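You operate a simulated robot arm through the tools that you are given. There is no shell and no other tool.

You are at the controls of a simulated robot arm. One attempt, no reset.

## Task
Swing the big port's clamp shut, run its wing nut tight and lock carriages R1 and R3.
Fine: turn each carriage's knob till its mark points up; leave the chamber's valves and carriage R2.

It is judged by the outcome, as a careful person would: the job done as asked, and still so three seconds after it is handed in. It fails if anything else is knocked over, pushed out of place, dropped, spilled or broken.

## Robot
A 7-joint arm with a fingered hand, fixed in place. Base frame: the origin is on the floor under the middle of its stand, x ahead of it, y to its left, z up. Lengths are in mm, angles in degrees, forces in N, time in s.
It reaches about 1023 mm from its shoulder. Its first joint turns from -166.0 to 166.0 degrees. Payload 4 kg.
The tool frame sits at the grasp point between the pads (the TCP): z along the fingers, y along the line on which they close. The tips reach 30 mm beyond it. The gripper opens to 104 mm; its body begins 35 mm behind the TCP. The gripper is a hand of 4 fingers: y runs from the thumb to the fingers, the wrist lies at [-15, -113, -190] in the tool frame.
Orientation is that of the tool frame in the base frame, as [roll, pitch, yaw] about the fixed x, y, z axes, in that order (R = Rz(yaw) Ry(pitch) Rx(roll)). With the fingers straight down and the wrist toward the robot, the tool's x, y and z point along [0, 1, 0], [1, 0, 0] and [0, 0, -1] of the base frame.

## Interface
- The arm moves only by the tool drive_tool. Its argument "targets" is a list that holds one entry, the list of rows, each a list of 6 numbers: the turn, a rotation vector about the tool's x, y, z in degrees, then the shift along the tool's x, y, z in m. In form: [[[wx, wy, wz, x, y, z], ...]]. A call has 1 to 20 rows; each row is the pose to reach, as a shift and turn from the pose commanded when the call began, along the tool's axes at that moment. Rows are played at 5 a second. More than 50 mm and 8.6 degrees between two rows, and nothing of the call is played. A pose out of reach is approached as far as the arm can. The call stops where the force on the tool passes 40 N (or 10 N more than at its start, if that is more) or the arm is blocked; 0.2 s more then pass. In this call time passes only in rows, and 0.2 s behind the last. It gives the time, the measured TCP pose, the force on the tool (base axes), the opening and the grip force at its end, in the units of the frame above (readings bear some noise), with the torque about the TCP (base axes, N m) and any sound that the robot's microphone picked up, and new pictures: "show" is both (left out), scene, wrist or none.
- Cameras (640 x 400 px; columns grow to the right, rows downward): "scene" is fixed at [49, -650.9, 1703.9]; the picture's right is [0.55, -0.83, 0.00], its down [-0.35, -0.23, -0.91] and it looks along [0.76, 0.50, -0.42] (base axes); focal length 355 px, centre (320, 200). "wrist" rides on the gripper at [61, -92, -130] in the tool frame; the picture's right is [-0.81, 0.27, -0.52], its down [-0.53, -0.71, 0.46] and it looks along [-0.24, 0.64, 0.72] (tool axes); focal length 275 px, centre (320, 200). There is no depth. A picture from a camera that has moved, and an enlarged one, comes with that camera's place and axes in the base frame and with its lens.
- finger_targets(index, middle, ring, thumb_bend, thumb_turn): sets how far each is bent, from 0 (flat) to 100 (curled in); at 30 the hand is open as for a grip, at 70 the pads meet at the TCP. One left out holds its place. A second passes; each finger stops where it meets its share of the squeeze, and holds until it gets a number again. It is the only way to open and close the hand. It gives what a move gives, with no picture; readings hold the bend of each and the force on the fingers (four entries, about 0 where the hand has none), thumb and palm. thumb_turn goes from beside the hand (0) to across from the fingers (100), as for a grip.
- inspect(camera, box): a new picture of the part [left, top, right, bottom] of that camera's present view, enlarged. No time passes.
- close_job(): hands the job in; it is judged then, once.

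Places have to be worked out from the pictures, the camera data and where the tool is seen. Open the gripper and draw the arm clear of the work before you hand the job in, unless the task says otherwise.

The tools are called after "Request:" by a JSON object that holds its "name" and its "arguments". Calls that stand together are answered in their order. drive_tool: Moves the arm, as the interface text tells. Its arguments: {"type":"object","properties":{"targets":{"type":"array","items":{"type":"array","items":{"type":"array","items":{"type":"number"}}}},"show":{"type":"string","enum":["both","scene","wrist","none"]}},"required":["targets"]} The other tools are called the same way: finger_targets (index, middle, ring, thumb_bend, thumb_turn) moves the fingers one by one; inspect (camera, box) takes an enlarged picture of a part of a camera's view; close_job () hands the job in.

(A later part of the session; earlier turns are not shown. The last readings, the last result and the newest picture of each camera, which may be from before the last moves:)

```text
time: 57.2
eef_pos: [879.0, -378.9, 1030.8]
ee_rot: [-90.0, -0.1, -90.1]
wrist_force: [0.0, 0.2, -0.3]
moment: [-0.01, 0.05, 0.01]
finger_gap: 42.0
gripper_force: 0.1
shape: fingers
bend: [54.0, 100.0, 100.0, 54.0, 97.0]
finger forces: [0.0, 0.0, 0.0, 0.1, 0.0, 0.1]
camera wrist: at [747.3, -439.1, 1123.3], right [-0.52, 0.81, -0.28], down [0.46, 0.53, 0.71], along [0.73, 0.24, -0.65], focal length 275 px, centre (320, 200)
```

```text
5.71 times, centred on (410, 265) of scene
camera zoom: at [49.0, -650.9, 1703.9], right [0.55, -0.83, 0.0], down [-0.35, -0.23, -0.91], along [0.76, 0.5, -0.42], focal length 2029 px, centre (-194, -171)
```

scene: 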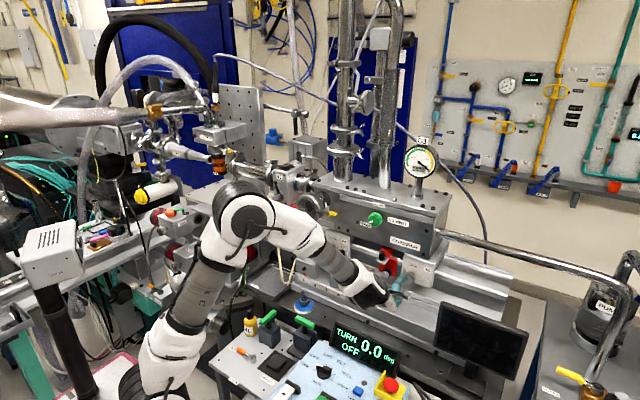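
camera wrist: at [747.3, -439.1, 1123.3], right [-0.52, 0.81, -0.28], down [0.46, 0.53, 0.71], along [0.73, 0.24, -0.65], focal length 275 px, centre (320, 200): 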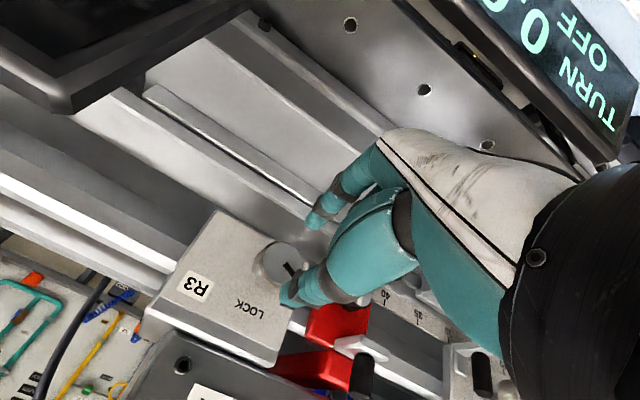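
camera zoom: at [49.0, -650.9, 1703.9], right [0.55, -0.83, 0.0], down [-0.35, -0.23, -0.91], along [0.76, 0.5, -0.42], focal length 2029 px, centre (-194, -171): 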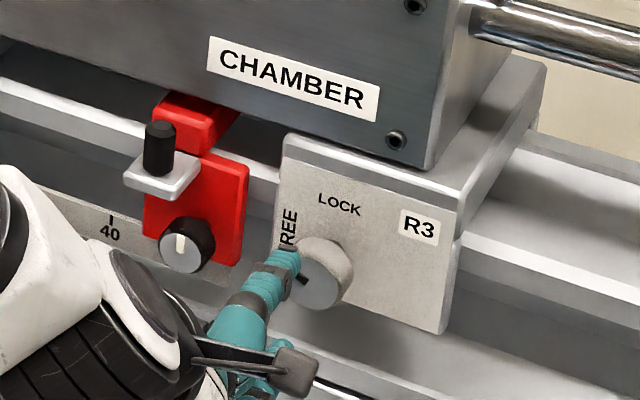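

The knob centre reads [934, -388.5, 1031.5] again and the plate face is at x ≈ 966. The pinch line is centred on it, so I advance 46 mm straight in around the knob.

Request:
{"name": "drive_tool", "arguments": {"targets": [[[0, 0, 0, 0, 0, 0.02], [0, 0, 0, 0, 0, 0.035], [0, 0, 0, 0, 0, 0.046]]]}}

Request:
{"name": "inspect", "arguments": {"camera": "wrist", "box": [220, 140, 380, 300]}}

Request:
{"name": "inspect", "arguments": {"camera": "scene", "box": [370, 230, 450, 300]}}

```text
time: 58.0
eef_pos: [925.7, -378.1, 1030.8]
ee_rot: [-90.0, -0.1, -90.1]
wrist_force: [-0.6, -0.7, 0.4]
moment: [-0.02, -0.01, -0.01]
finger_gap: 42.0
gripper_force: 0.0
shape: fingers
bend: [54.0, 100.0, 100.0, 54.0, 97.0]
finger forces: [0.0, 0.0, 0.0, 0.0, 0.0, 0.0]
camera wrist: at [793.9, -439.4, 1122.9], right [-0.52, 0.81, -0.28], down [0.46, 0.53, 0.71], along [0.72, 0.24, -0.65], focal length 275 px, centre (320, 200)
```

scene: 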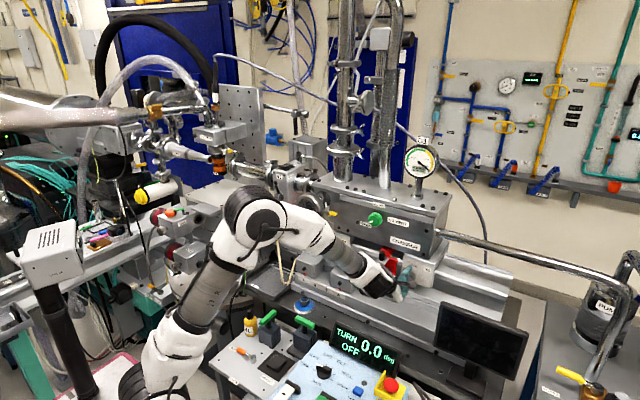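
wrist: 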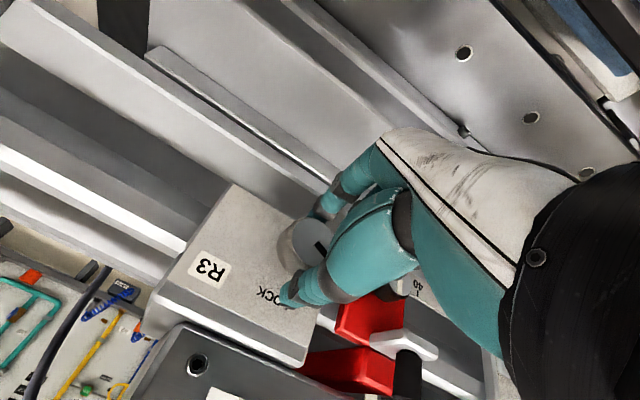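

```text
2.50 times, centred on (300, 220) of wrist
camera zoom: at [793.9, -439.4, 1122.9], right [-0.52, 0.81, -0.28], down [0.46, 0.53, 0.71], along [0.72, 0.24, -0.65], focal length 688 px, centre (370, 150)
```

zoom: 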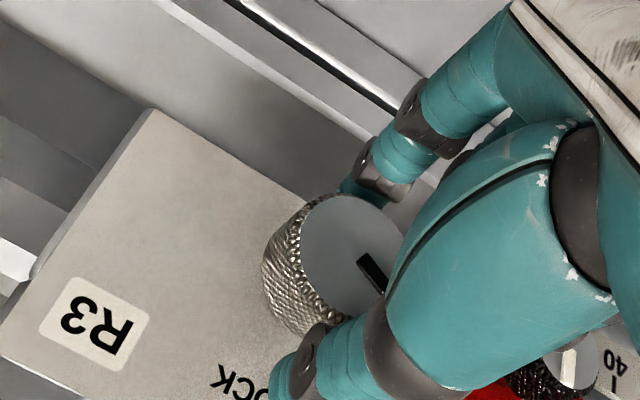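

```text
5.71 times, centred on (410, 265) of scene
camera zoom: at [49.0, -650.9, 1703.9], right [0.55, -0.83, 0.0], down [-0.35, -0.23, -0.91], along [0.76, 0.5, -0.42], focal length 2029 px, centre (-194, -171)
```

zoom: 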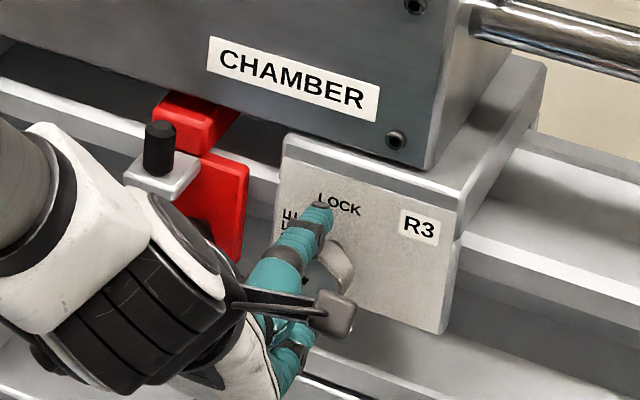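

The knob sits between thumb (above) and index (below). I close the pinch on it.

Request:
{"name": "finger_targets", "arguments": {"index": 70, "thumb_bend": 70}}

Request:
{"name": "inspect", "arguments": {"camera": "wrist", "box": [220, 140, 380, 300]}}

```text
time: 59.0
eef_pos: [927.0, -377.5, 1030.5]
ee_rot: [-90.0, -0.1, -90.0]
wrist_force: [2.6, 0.7, 0.7]
moment: [0.07, -0.02, 0.03]
finger_gap: 29.7
gripper_force: 8.1
shape: fingers
bend: [59.0, 100.0, 100.0, 61.0, 97.0]
finger forces: [7.4, 0.0, 0.0, 0.0, 8.5, 0.1]
```

```text
2.50 times, centred on (300, 220) of wrist
camera zoom: at [793.9, -439.1, 1122.9], right [-0.52, 0.81, -0.28], down [0.46, 0.53, 0.71], along [0.72, 0.24, -0.65], focal length 688 px, centre (370, 150)
```

zoom: 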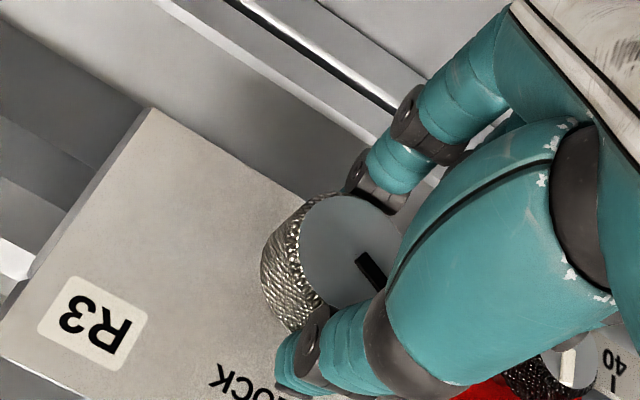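

Gripped at ~8 N per side. I turn the hand +45° about the knob's axis (clockwise as seen from the front), pivoting on the knob centre.

Request:
{"name": "drive_tool", "arguments": {"targets": [[[0, 0, 7.5, 0, -0.0013, 0], [0, 0, 15, 0.0001, -0.0026, 0], [0, 0, 22.5, 0.0004, -0.0039, 0], [0, 0, 30, 0.0008, -0.0051, 0], [0, 0, 37.5, 0.0015, -0.0063, 0], [0, 0, 45, 0.0022, -0.0074, 0]]]}}

Request:
{"name": "inspect", "arguments": {"camera": "wrist", "box": [220, 140, 380, 300]}}

Request:
{"name": "inspect", "arguments": {"camera": "scene", "box": [370, 230, 450, 300]}}

```text
time: 60.4
eef_pos: [925.2, -379.4, 1036.2]
ee_rot: [-90.1, 45.1, -90.1]
wrist_force: [3.0, -2.2, 1.0]
moment: [-0.03, 0.0, 0.0]
finger_gap: 29.7
gripper_force: 8.1
shape: fingers
bend: [59.0, 100.0, 100.0, 61.0, 98.0]
finger forces: [7.3, 0.1, 0.0, 0.1, 9.1, 0.0]
camera wrist: at [793.5, -487.9, 1058.5], right [-0.52, 0.77, 0.38], down [0.46, -0.13, 0.88], along [0.73, 0.63, -0.28], focal length 275 px, centre (320, 200)
```

scene: 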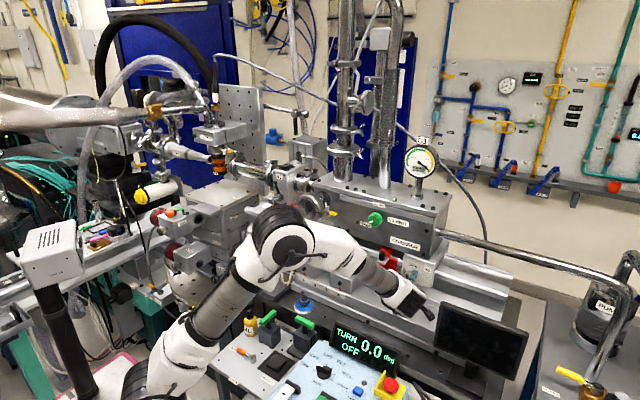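
wrist: 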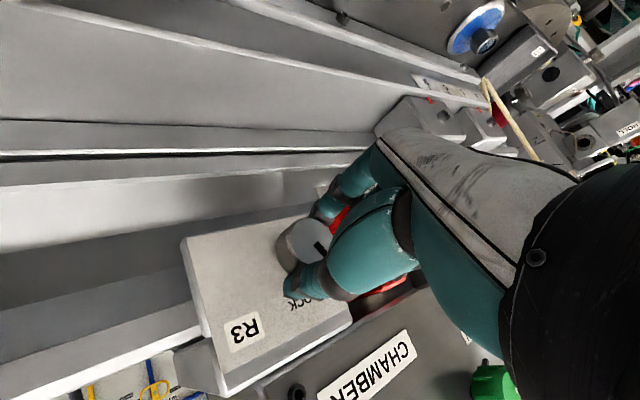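

```text
2.50 times, centred on (300, 220) of wrist
camera zoom: at [793.5, -487.9, 1058.5], right [-0.52, 0.77, 0.38], down [0.46, -0.13, 0.88], along [0.73, 0.63, -0.28], focal length 688 px, centre (370, 150)
```

zoom: 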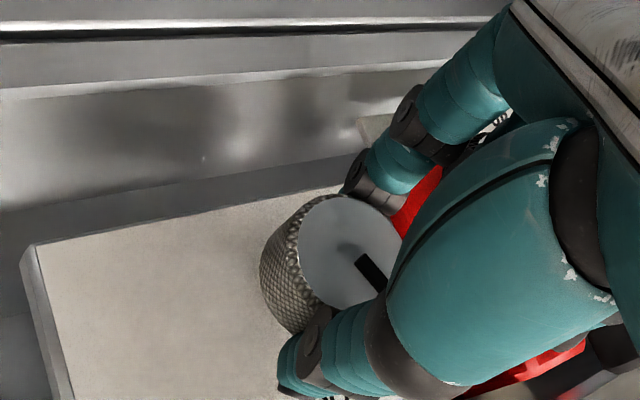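

```text
5.71 times, centred on (410, 265) of scene
camera zoom: at [49.0, -650.9, 1703.9], right [0.55, -0.83, 0.0], down [-0.35, -0.23, -0.91], along [0.76, 0.5, -0.42], focal length 2029 px, centre (-194, -171)
```

zoom: 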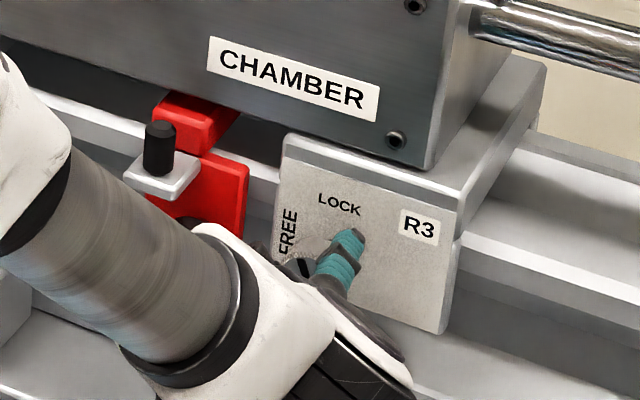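

The knob turned 45° with the hand (its mark now points up-left). To stay away from the wrist limit and the monitor I release, roll back 45° and regrip for the second half.

Request:
{"name": "finger_targets", "arguments": {"index": 53, "thumb_bend": 53}}

Request:
{"name": "drive_tool", "arguments": {"targets": [[[0, 0, -7.5, 0.0002, 0.0013, 0], [0, 0, -15, 0.0006, 0.0026, 0], [0, 0, -22.5, 0.0011, 0.0038, 0], [0, 0, -30, 0.0018, 0.0049, 0], [0, 0, -37.5, 0.0027, 0.0059, 0], [0, 0, -45, 0.0036, 0.0068, 0]]], "show": "none"}}

Request:
{"name": "inspect", "arguments": {"camera": "wrist", "box": [220, 140, 380, 300]}}

```text
time: 61.4
eef_pos: [924.7, -379.5, 1037.0]
ee_rot: [-90.1, 45.0, -90.2]
wrist_force: [0.6, 0.2, 0.3]
moment: [-0.01, -0.02, -0.01]
finger_gap: 43.7
gripper_force: 0.2
shape: fingers
bend: [53.0, 100.0, 100.0, 53.0, 98.0]
finger forces: [0.0, 0.1, 0.0, 0.0, 0.1, 0.0]
```

```text
time: 62.8
eef_pos: [925.5, -377.4, 1029.9]
ee_rot: [-90.1, -0.3, -90.0]
wrist_force: [-0.6, -0.2, 1.0]
moment: [0.04, 0.02, 0.03]
finger_gap: 43.9
gripper_force: 0.0
shape: fingers
bend: [53.0, 100.0, 100.0, 53.0, 98.0]
finger forces: [0.1, 0.0, 0.0, 0.0, 0.0, 0.1]
```

```text
2.50 times, centred on (300, 220) of wrist
camera zoom: at [793.7, -438.4, 1122.0], right [-0.52, 0.81, -0.28], down [0.46, 0.53, 0.71], along [0.72, 0.24, -0.65], focal length 688 px, centre (370, 150)
```

zoom: 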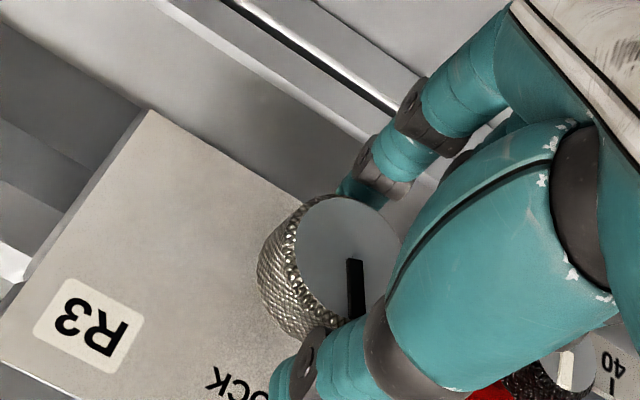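

The mark now points halfway. I regrip and turn the second 45°.

Request:
{"name": "finger_targets", "arguments": {"index": 70, "thumb_bend": 70}}

Request:
{"name": "drive_tool", "arguments": {"targets": [[[0, 0, 7.5, 0, -0.0013, 0], [0, 0, 15, 0.0001, -0.0026, 0], [0, 0, 22.5, 0.0004, -0.0039, 0], [0, 0, 30, 0.0008, -0.0051, 0], [0, 0, 37.5, 0.0015, -0.0063, 0], [0, 0, 45, 0.0022, -0.0074, 0]]], "show": "none"}}

Request:
{"name": "inspect", "arguments": {"camera": "wrist", "box": [220, 140, 380, 300]}}

Request:
{"name": "inspect", "arguments": {"camera": "scene", "box": [385, 245, 435, 290]}}

```text
time: 63.8
eef_pos: [925.7, -377.0, 1028.9]
ee_rot: [-90.0, -0.1, -90.0]
wrist_force: [0.9, 2.9, 1.9]
moment: [0.0, -0.04, 0.07]
finger_gap: 28.9
gripper_force: 7.8
shape: fingers
bend: [60.0, 100.0, 100.0, 61.0, 98.0]
finger forces: [7.0, 0.0, 0.0, 0.0, 8.8, 0.1]
```

```text
time: 65.2
eef_pos: [925.1, -378.3, 1036.7]
ee_rot: [-90.1, 45.0, -90.1]
wrist_force: [3.2, 0.6, -3.1]
moment: [-0.19, 0.12, 0.07]
finger_gap: 28.3
gripper_force: 9.0
shape: fingers
bend: [59.0, 100.0, 100.0, 61.0, 100.0]
finger forces: [9.2, 0.1, 0.0, 0.0, 8.9, 0.1]
```

```text
2.50 times, centred on (300, 220) of wrist
camera zoom: at [793.3, -487.7, 1058.6], right [-0.52, 0.77, 0.38], down [0.46, -0.13, 0.88], along [0.73, 0.63, -0.28], focal length 688 px, centre (370, 150)
```

zoom: 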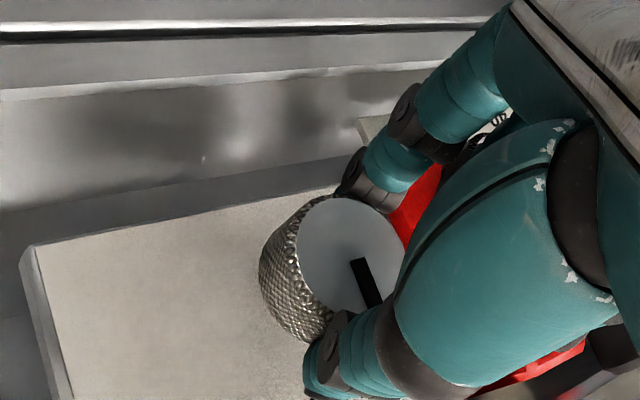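

```text
8.89 times, centred on (410, 268) of scene
camera zoom: at [49.0, -650.9, 1703.9], right [0.55, -0.83, 0.0], down [-0.35, -0.23, -0.91], along [0.76, 0.5, -0.42], focal length 3157 px, centre (-480, -400)
```

zoom: 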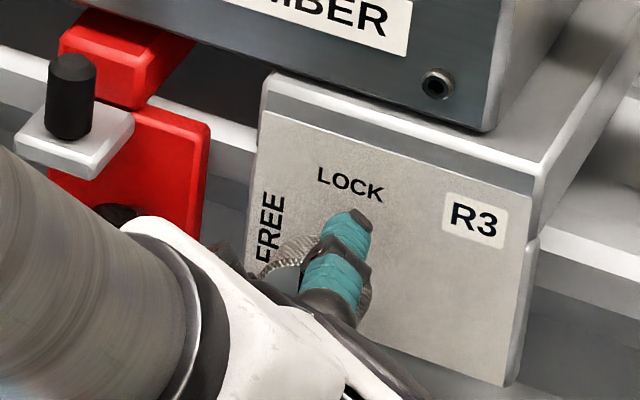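

The mark now lines up with "up" in the view and the torque rose (a stop at LOCK). I release, back straight out, and verify.

Request:
{"name": "finger_targets", "arguments": {"index": 52, "thumb_bend": 52}}

Request:
{"name": "drive_tool", "arguments": {"targets": [[[0, 0, 0, 0, 0, -0.02], [0, 0, 0, 0, 0, -0.045], [0, 0, -8, 0, 0, -0.075], [0, 0, -16, 0, 0, -0.085], [0, 0, -24, 0, 0, -0.09], [0, 0, -32, 0, 0, -0.09], [0, 0, -40, 0, 0, -0.09], [0, 0, -45, 0, 0, -0.09]]]}}

Request:
{"name": "inspect", "arguments": {"camera": "wrist", "box": [200, 180, 340, 320]}}

Request:
{"name": "inspect", "arguments": {"camera": "scene", "box": [370, 230, 450, 300]}}

```text
time: 66.2
eef_pos: [924.0, -379.5, 1036.4]
ee_rot: [-90.0, 44.9, -90.2]
wrist_force: [0.2, 0.1, 0.5]
moment: [-0.03, -0.01, 0.0]
finger_gap: 46.6
gripper_force: 0.1
shape: fingers
bend: [52.0, 100.0, 100.0, 52.0, 98.0]
finger forces: [0.0, 0.0, 0.0, 0.0, 0.0, 0.0]
```

```text
time: 68.0
eef_pos: [834.4, -379.4, 1034.0]
ee_rot: [-90.1, -0.2, -90.1]
wrist_force: [0.1, -0.3, 0.1]
moment: [0.0, 0.02, 0.01]
finger_gap: 46.7
gripper_force: 0.2
shape: fingers
bend: [52.0, 100.0, 100.0, 52.0, 98.0]
finger forces: [0.1, 0.1, 0.0, 0.0, 0.0, 0.0]
camera wrist: at [702.7, -440.9, 1128.4], right [-0.52, 0.81, -0.28], down [0.46, 0.53, 0.71], along [0.72, 0.24, -0.65], focal length 275 px, centre (320, 200)
```

scene: 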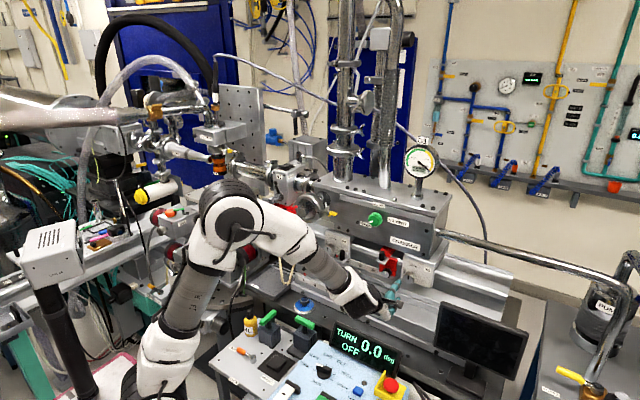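
wrist: 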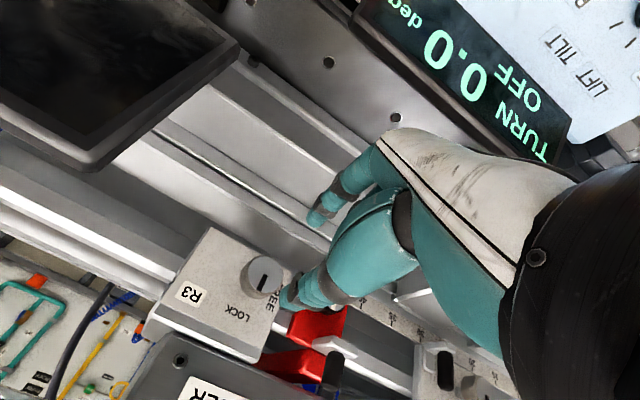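

```text
2.86 times, centred on (270, 250) of wrist
camera zoom: at [702.7, -440.9, 1128.4], right [-0.52, 0.81, -0.28], down [0.46, 0.53, 0.71], along [0.72, 0.24, -0.65], focal length 786 px, centre (463, 57)
```

zoom: 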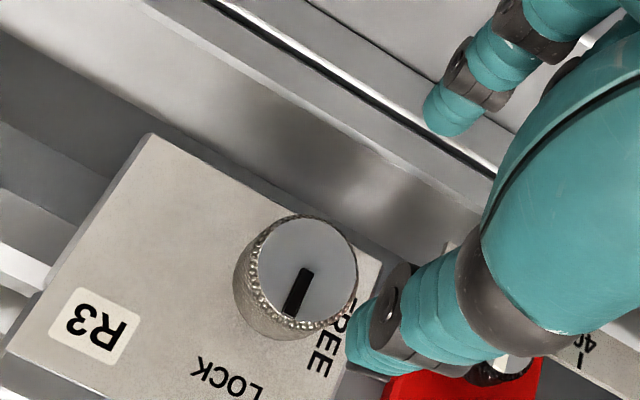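

```text
5.71 times, centred on (410, 265) of scene
camera zoom: at [49.0, -650.9, 1703.9], right [0.55, -0.83, 0.0], down [-0.35, -0.23, -0.91], along [0.76, 0.5, -0.42], focal length 2029 px, centre (-194, -171)
```

zoom: 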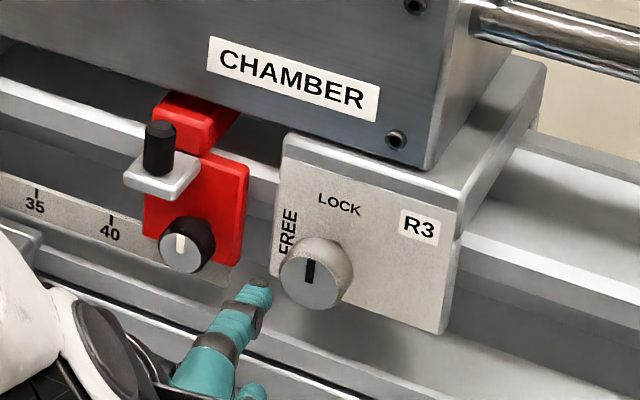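

R3's mark points up. I zoom once more to judge its angle precisely against R2's mark.

Request:
{"name": "inspect", "arguments": {"camera": "scene", "box": [390, 255, 420, 290]}}

Request:
{"name": "inspect", "arguments": {"camera": "scene", "box": [320, 230, 350, 260]}}

Request:
{"name": "inspect", "arguments": {"camera": "scene", "box": [255, 180, 355, 260]}}

```text
11.43 times, centred on (405, 272) of scene
camera zoom: at [49.0, -650.9, 1703.9], right [0.55, -0.83, 0.0], down [-0.35, -0.23, -0.91], along [0.76, 0.5, -0.42], focal length 4059 px, centre (-651, -629)
```

zoom: 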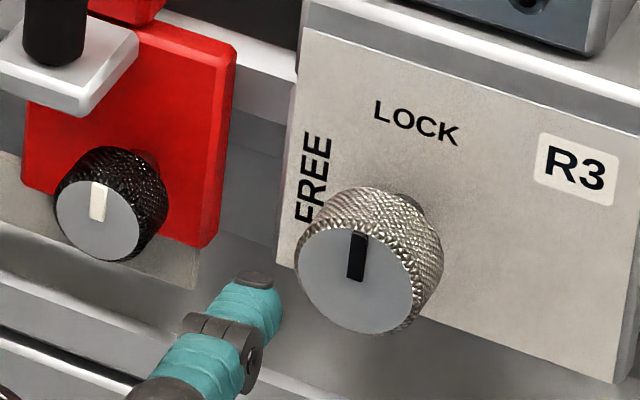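

```text
13.33 times, centred on (335, 245) of scene
camera zoom: at [49.0, -650.9, 1703.9], right [0.55, -0.83, 0.0], down [-0.35, -0.23, -0.91], along [0.76, 0.5, -0.42], focal length 4735 px, centre (120, -400)
```

zoom: 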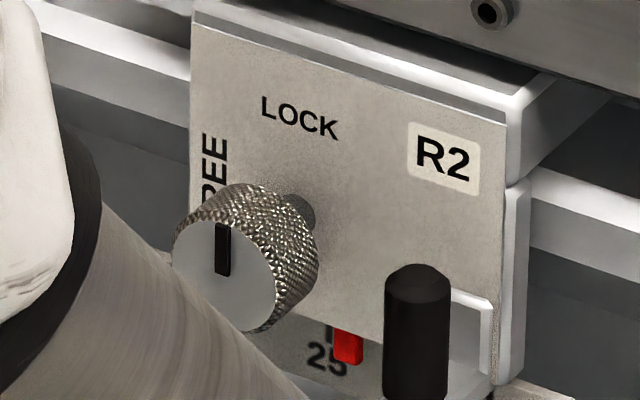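

```text
5.00 times, centred on (305, 220) of scene
camera zoom: at [49.0, -650.9, 1703.9], right [0.55, -0.83, 0.0], down [-0.35, -0.23, -0.91], along [0.76, 0.5, -0.42], focal length 1776 px, centre (395, 100)
```

zoom: 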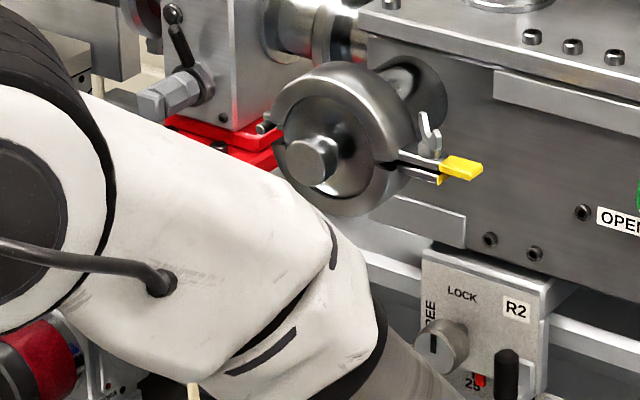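

R3 is locked: its mark is vertical, like R2's. Now to R1. I retrace the same path back to the pointing-down pose, keeping the elbow up.

Request:
{"name": "drive_tool", "arguments": {"targets": [[[-4.33, -4.33, -4.33, -0.0108, -0.0076, -0.003], [-8.66, -8.66, -8.66, -0.0197, -0.0156, -0.0074], [-12.99, -12.99, -12.99, -0.0273, -0.0241, -0.0129], [-17.32, -17.32, -17.32, -0.0327, -0.0335, -0.0193], [-21.65, -21.65, -21.65, -0.0367, -0.0437, -0.0265], [-25.98, -25.98, -25.98, -0.0388, -0.0552, -0.0342], [-30.31, -30.31, -30.31, -0.0394, -0.0679, -0.0424], [-34.64, -34.64, -34.64, -0.0385, -0.082, -0.0505], [-38.97, -38.97, -38.97, -0.0362, -0.0978, -0.0585], [-43.3, -43.3, -43.3, -0.0324, -0.1151, -0.0663], [-47.63, -47.63, -47.63, -0.0276, -0.1342, -0.0734], [-51.96, -51.96, -51.96, -0.0217, -0.155, -0.0798], [-56.29, -56.29, -56.29, -0.0151, -0.1775, -0.0853], [-60.62, -60.62, -60.62, -0.008, -0.2017, -0.0894], [-64.95, -64.95, -64.95, -0.0005, -0.2277, -0.0925], [-69.28, -69.28, -69.28, 0.007, -0.255, -0.094]]], "show": "scene"}}

```text
time: 71.4
eef_pos: [742.2, -387.5, 1290.2]
ee_rot: [179.9, 0.2, -0.2]
wrist_force: [0.1, -0.5, 0.5]
moment: [-0.03, 0.04, -0.02]
finger_gap: 46.7
gripper_force: 0.0
shape: fingers
bend: [52.0, 100.0, 100.0, 52.0, 98.0]
finger forces: [0.1, 0.1, 0.1, 0.1, 0.0, 0.0]
```

scene: 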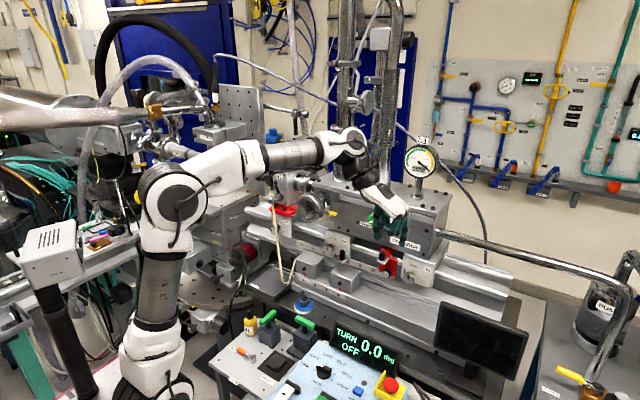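

Safe again. I swing back left over the work at height, returning the yaw to the default pose.

Request:
{"name": "drive_tool", "arguments": {"targets": [[[0, 0, -8.2, 0.0018, -0.0262, -0.0118], [0, 0, -16.4, 0.0036, -0.0524, -0.0236], [0, 0, -24.6, 0.0054, -0.0786, -0.0354], [0, 0, -32.8, 0.0072, -0.1048, -0.0472], [0, 0, -41, 0.009, -0.131, -0.059], [0, 0, -49.2, 0.0108, -0.1572, -0.0708], [0, 0, -57.4, 0.0126, -0.1834, -0.0826], [0, 0, -65.6, 0.0144, -0.2096, -0.0944], [0, 0, -73.8, 0.0162, -0.2358, -0.1062], [0, 0, -82, 0.018, -0.262, -0.118], [0, 0, -90, 0.0198, -0.288, -0.13]]]}}

Request:
{"name": "inspect", "arguments": {"camera": "wrist", "box": [0, 0, 320, 320]}}

Request:
{"name": "inspect", "arguments": {"camera": "wrist", "box": [80, 60, 280, 260]}}

```text
time: 73.8
eef_pos: [761.3, -98.1, 1420.3]
ee_rot: [179.9, 0.1, 90.1]
wrist_force: [-0.4, -0.4, -0.4]
moment: [0.03, 0.0, 0.03]
finger_gap: 46.4
gripper_force: 0.1
shape: fingers
bend: [52.0, 100.0, 100.0, 52.0, 98.0]
finger forces: [0.0, 0.0, 0.0, 0.1, 0.0, 0.0]
camera wrist: at [668.3, -37.7, 1551.5], right [0.28, -0.81, 0.52], down [-0.71, -0.53, -0.45], along [0.64, -0.24, -0.72], focal length 275 px, centre (320, 200)
```

scene: 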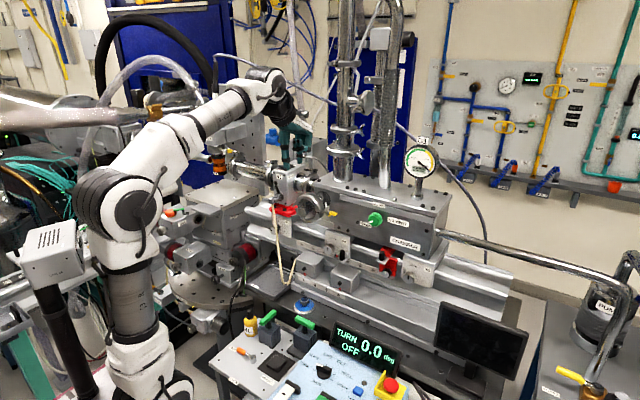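
wrist: 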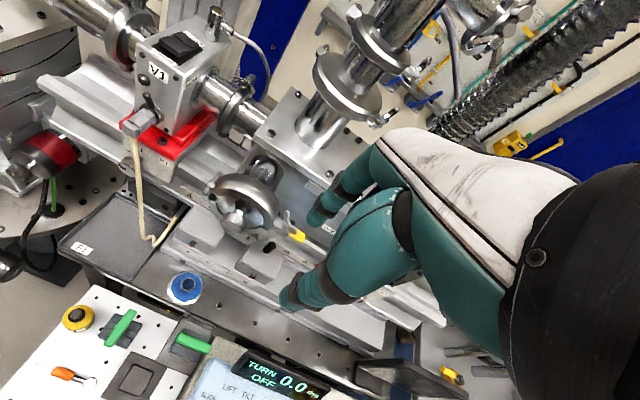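

```text
1.25 times, centred on (160, 160) of wrist
camera zoom: at [668.3, -37.7, 1551.5], right [0.28, -0.81, 0.52], down [-0.71, -0.53, -0.45], along [0.64, -0.24, -0.72], focal length 344 px, centre (520, 250)
```

zoom: 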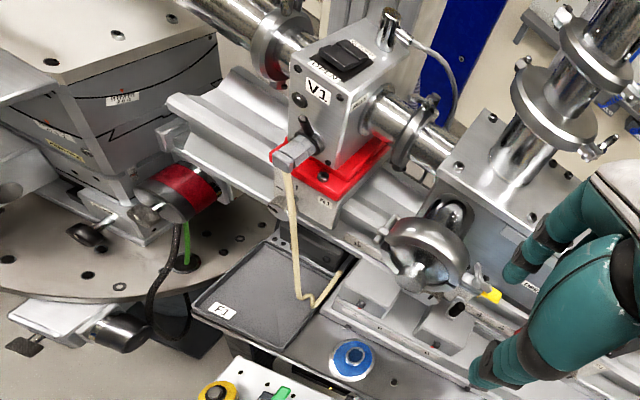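

```text
2.00 times, centred on (180, 160) of wrist
camera zoom: at [668.3, -37.7, 1551.5], right [0.28, -0.81, 0.52], down [-0.71, -0.53, -0.45], along [0.64, -0.24, -0.72], focal length 551 px, centre (600, 280)
```

zoom: 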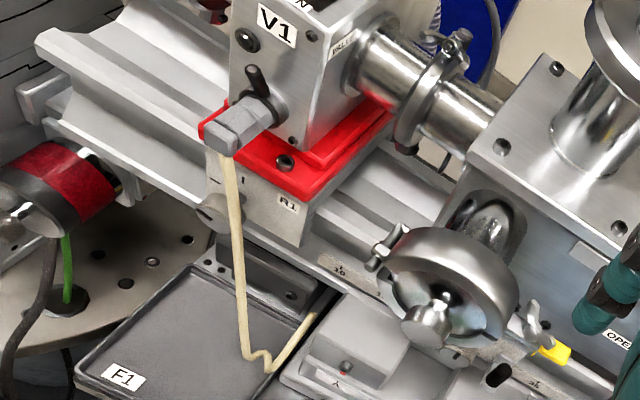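

Rope and everything else are unchanged. Mirroring the R3 approach, I move left in front of R1 and yaw the hand the other way (to 180°), wrist kept far out.

Request:
{"name": "drive_tool", "arguments": {"targets": [[[0, 0, -7.5, 0.0276, -0.0047, 0.01], [0, 0, -15, 0.0552, -0.0093, 0.02], [0, 0, -22.5, 0.0828, -0.014, 0.03], [0, 0, -30, 0.1103, -0.0187, 0.04], [0, 0, -37.5, 0.1379, -0.0233, 0.05], [0, 0, -45, 0.1655, -0.028, 0.06], [0, 0, -52.5, 0.1931, -0.0327, 0.07], [0, 0, -60, 0.2207, -0.0373, 0.08], [0, 0, -67.5, 0.2483, -0.042, 0.09], [0, 0, -75, 0.2758, -0.0467, 0.1], [0, 0, -82.5, 0.3034, -0.0513, 0.11], [0, 0, -90, 0.331, -0.056, 0.12]]]}}

```text
time: 76.4
eef_pos: [706.8, 231.6, 1299.9]
ee_rot: [179.9, 0.0, -179.9]
wrist_force: [0.2, -0.2, 0.2]
moment: [0.0, 0.01, 0.04]
finger_gap: 46.5
gripper_force: 0.0
shape: fingers
bend: [52.0, 100.0, 100.0, 52.0, 98.0]
finger forces: [0.0, 0.0, 0.1, 0.0, 0.0, 0.0]
camera wrist: at [645.2, 139.9, 1431.9], right [0.81, 0.28, 0.52], down [0.53, -0.71, -0.46], along [0.24, 0.64, -0.72], focal length 275 px, centre (320, 200)
```

scene: 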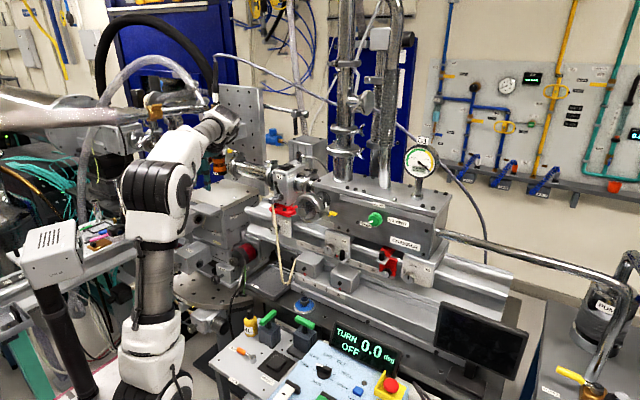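
wrist: 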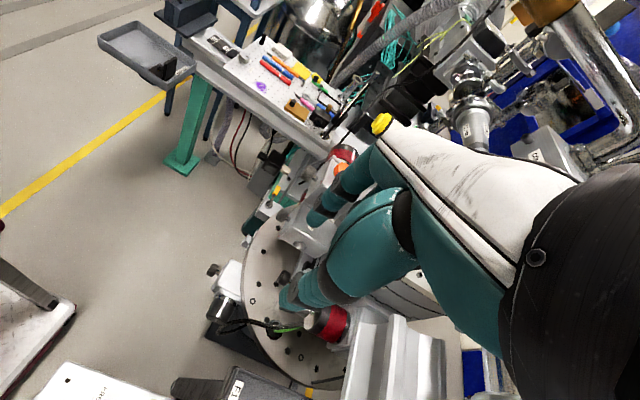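

Good. Now the mirrored rotation toward forward-pointing with the wrist above-left (clear of the rope on the right). First half of the path, checking the elbow.

Request:
{"name": "drive_tool", "arguments": {"targets": [[[5.041, -2.911, -5.041, 0.0026, -0.0126, 0.0296], [10.082, -5.822, -10.082, 0.0032, -0.0257, 0.0574], [15.123, -8.733, -15.123, 0.0017, -0.0392, 0.0835], [20.164, -11.644, -20.164, -0.0017, -0.0525, 0.1074], [25.205, -14.555, -25.205, -0.0071, -0.0655, 0.1293], [30.246, -17.466, -30.246, -0.0141, -0.0777, 0.149], [35.287, -20.377, -35.287, -0.0226, -0.0888, 0.1667], [40.328, -23.288, -40.328, -0.0324, -0.0985, 0.1822], [45.369, -26.199, -45.369, -0.0433, -0.1067, 0.1958]]]}}

```text
time: 78.4
eef_pos: [749.8, 126.0, 1103.2]
ee_rot: [-129.1, 4.2, -129.3]
wrist_force: [0.0, 0.7, -0.5]
moment: [0.03, -0.03, -0.01]
finger_gap: 46.6
gripper_force: 0.2
shape: fingers
bend: [52.0, 100.0, 100.0, 52.0, 98.0]
finger forces: [0.0, 0.1, 0.0, 0.1, 0.0, 0.1]
camera wrist: at [668.4, 95.7, 1253.6], right [0.06, 0.98, 0.17], down [0.95, -0.11, 0.3], along [0.32, 0.15, -0.94], focal length 275 px, centre (320, 200)
```

scene: 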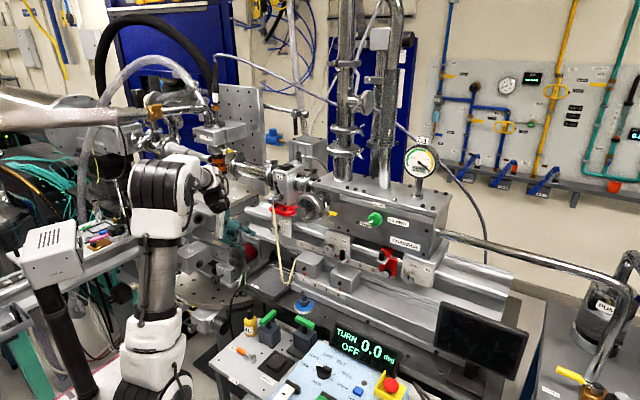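
wrist: 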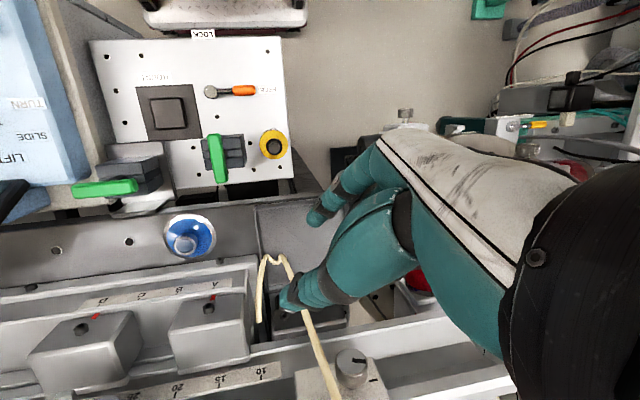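

Elbow is fine. The wrist camera now looks down on R1's knob and the cord beside it; I zoom in to locate both.

Request:
{"name": "inspect", "arguments": {"camera": "wrist", "box": [230, 230, 430, 400]}}

Request:
{"name": "inspect", "arguments": {"camera": "scene", "box": [230, 170, 320, 300]}}

```text
2.35 times, centred on (330, 315) of wrist
camera zoom: at [668.4, 95.7, 1253.6], right [0.06, 0.98, 0.17], down [0.95, -0.11, 0.3], along [0.32, 0.15, -0.94], focal length 648 px, centre (296, -71)
```

zoom: 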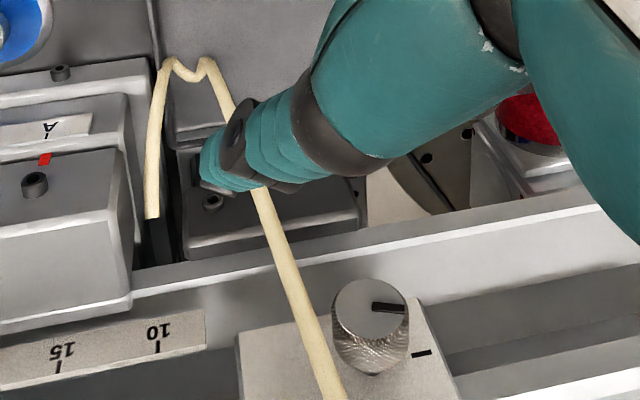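

```text
3.08 times, centred on (275, 235) of scene
camera zoom: at [49.0, -650.9, 1703.9], right [0.55, -0.83, 0.0], down [-0.35, -0.23, -0.91], along [0.76, 0.5, -0.42], focal length 1093 px, centre (458, 92)
```

zoom: 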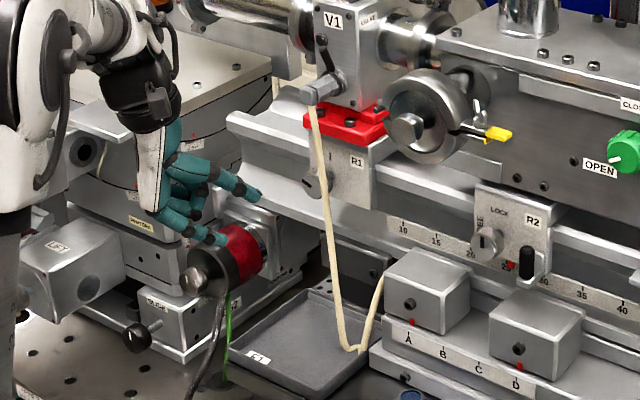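

R1's knob face is at about [934, 155, 1030] with its mark pointing left; the cord hangs ~40 mm to its right at x ≈ 915. I continue the second half to the forward-pointing attitude, staying short of the cord.

Request:
{"name": "drive_tool", "arguments": {"targets": [[[5.041, -2.911, -5.041, -0.0016, 0.001, 0.0174], [10.082, -5.822, -10.082, -0.0055, 0.0013, 0.033], [15.123, -8.733, -15.123, -0.0114, 0.0013, 0.047], [20.164, -11.644, -20.164, -0.0191, 0.0015, 0.0587], [25.205, -14.555, -25.205, -0.0289, 0.002, 0.0685], [30.246, -17.466, -30.246, -0.0403, 0.0033, 0.076], [35.287, -20.377, -35.287, -0.0531, 0.0057, 0.0816], [40.328, -23.288, -40.328, -0.0672, 0.0094, 0.085], [45.369, -26.199, -45.369, -0.0824, 0.0148, 0.0863]]]}}

Request:
{"name": "inspect", "arguments": {"camera": "scene", "box": [230, 170, 320, 300]}}

Request:
{"name": "inspect", "arguments": {"camera": "wrist", "box": [180, 160, 400, 340]}}

```text
time: 80.4
eef_pos: [849.1, 156.5, 1046.0]
ee_rot: [-90.0, -30.1, -89.9]
wrist_force: [0.4, 0.6, -0.1]
moment: [0.0, 0.03, 0.0]
finger_gap: 46.5
gripper_force: 0.2
shape: fingers
bend: [52.0, 100.0, 100.0, 52.0, 98.0]
finger forces: [0.0, 0.0, 0.1, 0.0, 0.0, 0.0]
camera wrist: at [716.7, 149.4, 1156.6], right [-0.52, 0.56, -0.64], down [0.46, 0.82, 0.35], along [0.72, -0.11, -0.68], focal length 275 px, centre (320, 200)
```

scene: 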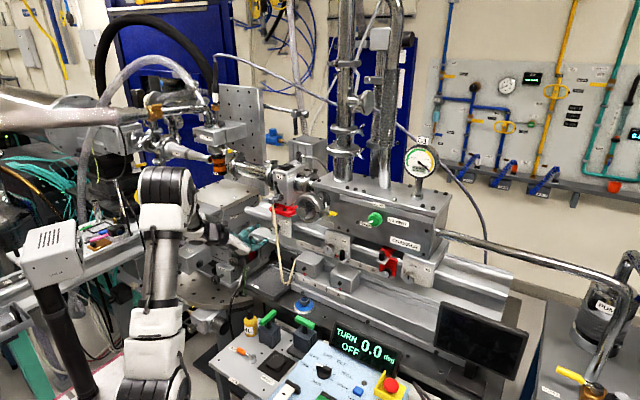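
wrist: 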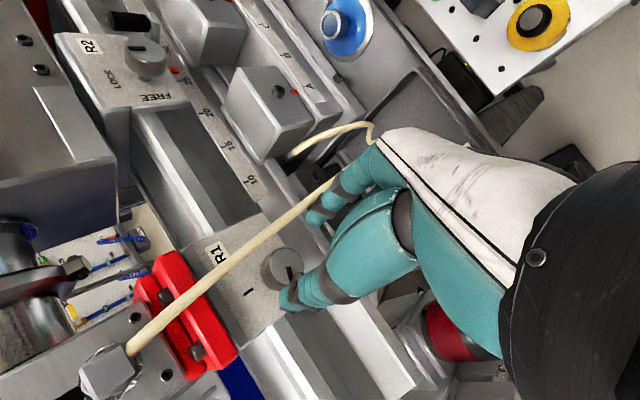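

```text
3.08 times, centred on (275, 235) of scene
camera zoom: at [49.0, -650.9, 1703.9], right [0.55, -0.83, 0.0], down [-0.35, -0.23, -0.91], along [0.76, 0.5, -0.42], focal length 1093 px, centre (458, 92)
```

zoom: 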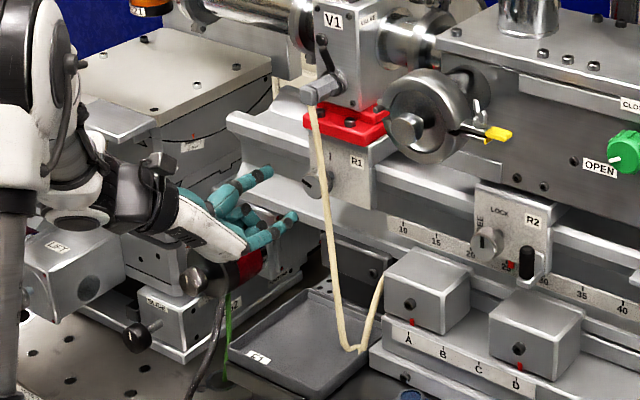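

```text
2.22 times, centred on (290, 250) of wrist
camera zoom: at [716.7, 149.4, 1156.6], right [-0.52, 0.56, -0.64], down [0.46, 0.82, 0.35], along [0.72, -0.11, -0.68], focal length 612 px, centre (387, 89)
```

zoom: 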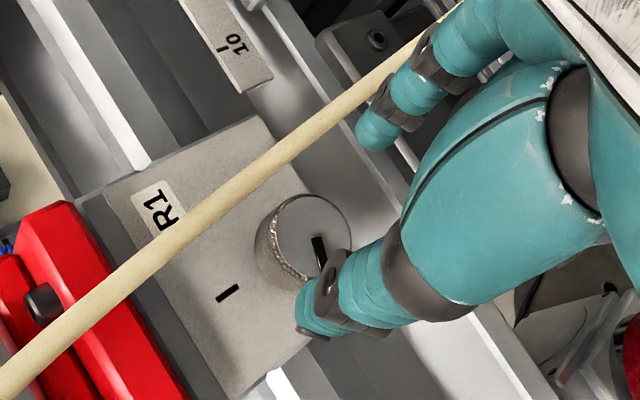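

The hand is in front of R1 with the wrist up-left, clear of the cord. Knob centre refined to [934, 154, 1031.5]. I narrow the pinch to ~39 mm and centre it on the knob axis, still 50 mm short.

Request:
{"name": "finger_targets", "arguments": {"index": 55, "thumb_bend": 55}}

Request:
{"name": "drive_tool", "arguments": {"targets": [[[0, 0, -3, -0.007, 0.0073, 0.012], [0, 0, -5, -0.0141, 0.0146, 0.024]]]}}

Request:
{"name": "inspect", "arguments": {"camera": "wrist", "box": [200, 160, 380, 320]}}

Request:
{"name": "inspect", "arguments": {"camera": "scene", "box": [240, 200, 310, 260]}}

```text
time: 81.4
eef_pos: [848.4, 157.6, 1045.7]
ee_rot: [-90.1, -30.1, -89.9]
wrist_force: [-0.3, -0.5, -0.4]
moment: [0.04, -0.02, 0.03]
finger_gap: 39.9
gripper_force: 0.0
shape: fingers
bend: [55.0, 100.0, 100.0, 55.0, 98.0]
finger forces: [0.0, 0.0, 0.0, 0.0, 0.0, 0.1]
```

```text
time: 82.0
eef_pos: [872.8, 161.4, 1026.1]
ee_rot: [-90.0, -35.0, -90.1]
wrist_force: [-0.1, 0.3, -0.4]
moment: [0.01, 0.0, -0.01]
finger_gap: 39.7
gripper_force: 0.1
shape: fingers
bend: [55.0, 100.0, 100.0, 55.0, 98.0]
finger forces: [0.1, 0.0, 0.1, 0.0, 0.0, 0.0]
camera wrist: at [741.0, 164.2, 1137.0], right [-0.52, 0.51, -0.69], down [0.46, 0.85, 0.28], along [0.72, -0.17, -0.67], focal length 275 px, centre (320, 200)
```

scene: 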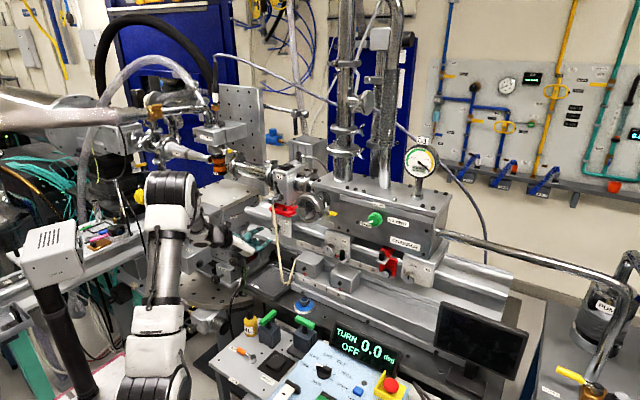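
wrist: 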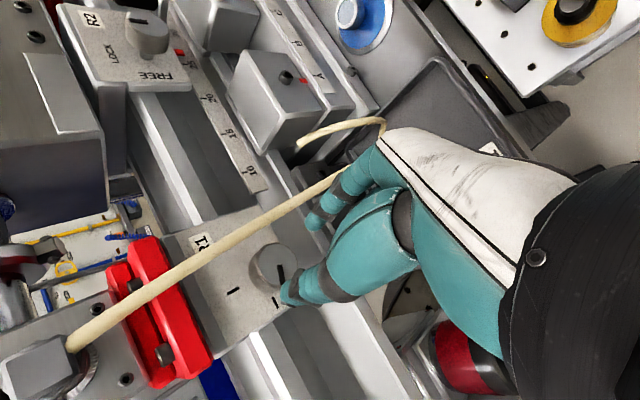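

```text
2.50 times, centred on (290, 240) of wrist
camera zoom: at [741.0, 164.2, 1137.0], right [-0.52, 0.51, -0.69], down [0.46, 0.85, 0.28], along [0.72, -0.17, -0.67], focal length 688 px, centre (395, 100)
```

zoom: 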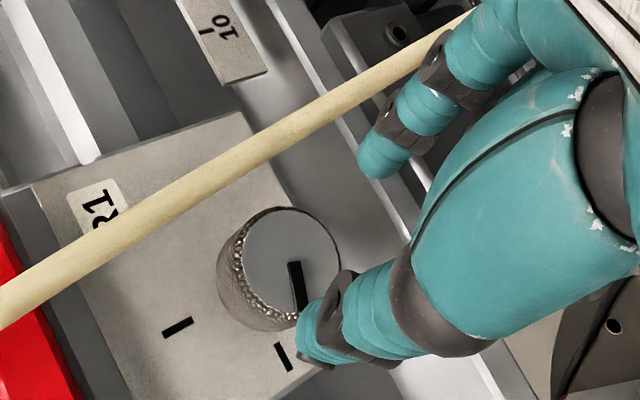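

```text
6.67 times, centred on (275, 230) of scene
camera zoom: at [49.0, -650.9, 1703.9], right [0.55, -0.83, 0.0], down [-0.35, -0.23, -0.91], along [0.76, 0.5, -0.42], focal length 2368 px, centre (620, 0)
```

zoom: 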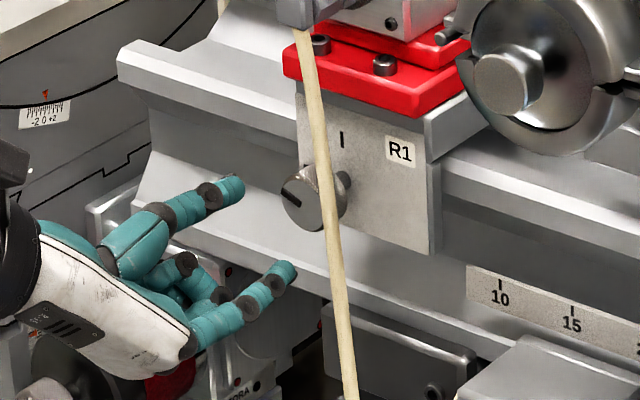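

The cord is at [916, 121] at knob height, about 6–7 mm clear of the index's path. I advance straight in to TCP x ≈ 925, watching forces.

Request:
{"name": "drive_tool", "arguments": {"targets": [[[0, 0, 0, 0, 0, 0.018], [0, 0, 0, 0, 0, 0.036], [0, 0, 0, 0, 0, 0.052]]]}}

Request:
{"name": "inspect", "arguments": {"camera": "wrist", "box": [200, 160, 380, 320]}}

Request:
{"name": "inspect", "arguments": {"camera": "scene", "box": [240, 200, 310, 260]}}

```text
time: 82.8
eef_pos: [926.6, 162.4, 1025.1]
ee_rot: [-90.1, -35.0, -90.0]
wrist_force: [0.1, -0.2, 0.5]
moment: [-0.03, 0.03, -0.03]
finger_gap: 39.7
gripper_force: 0.0
shape: fingers
bend: [55.0, 100.0, 100.0, 55.0, 98.0]
finger forces: [0.0, 0.1, 0.0, 0.0, 0.0, 0.1]
camera wrist: at [794.5, 164.6, 1137.6], right [-0.52, 0.51, -0.69], down [0.46, 0.85, 0.28], along [0.72, -0.17, -0.67], focal length 275 px, centre (320, 200)
```

scene: 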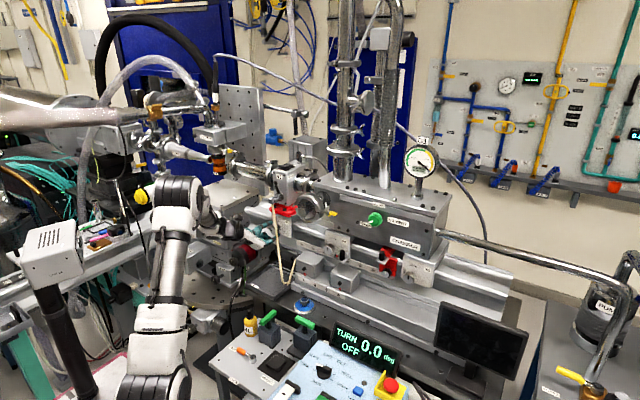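
wrist: 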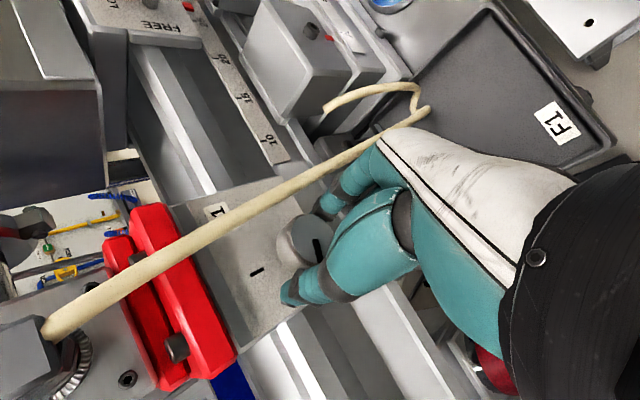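

```text
2.50 times, centred on (290, 240) of wrist
camera zoom: at [794.5, 164.6, 1137.6], right [-0.52, 0.51, -0.69], down [0.46, 0.85, 0.28], along [0.72, -0.17, -0.67], focal length 688 px, centre (395, 100)
```

zoom: 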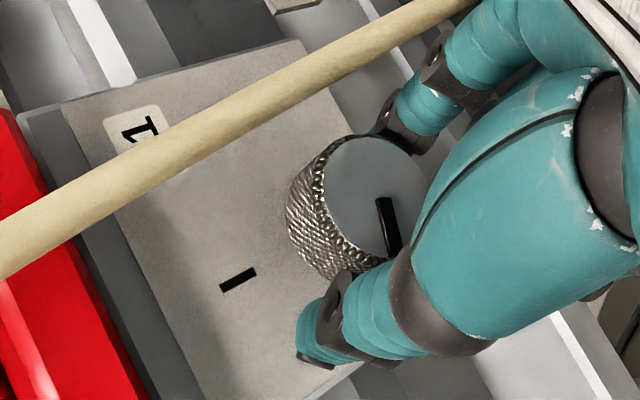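

```text
6.67 times, centred on (275, 230) of scene
camera zoom: at [49.0, -650.9, 1703.9], right [0.55, -0.83, 0.0], down [-0.35, -0.23, -0.91], along [0.76, 0.5, -0.42], focal length 2368 px, centre (620, 0)
```

zoom: 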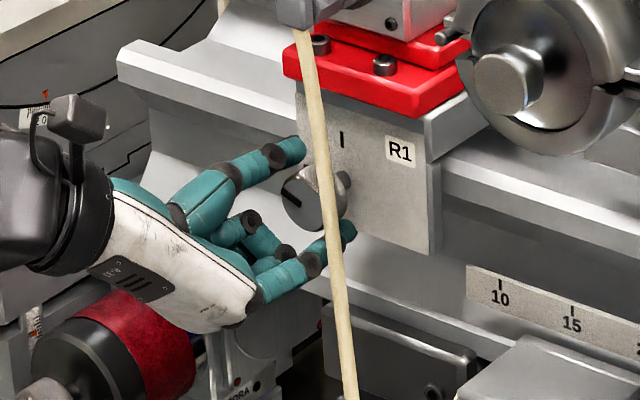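

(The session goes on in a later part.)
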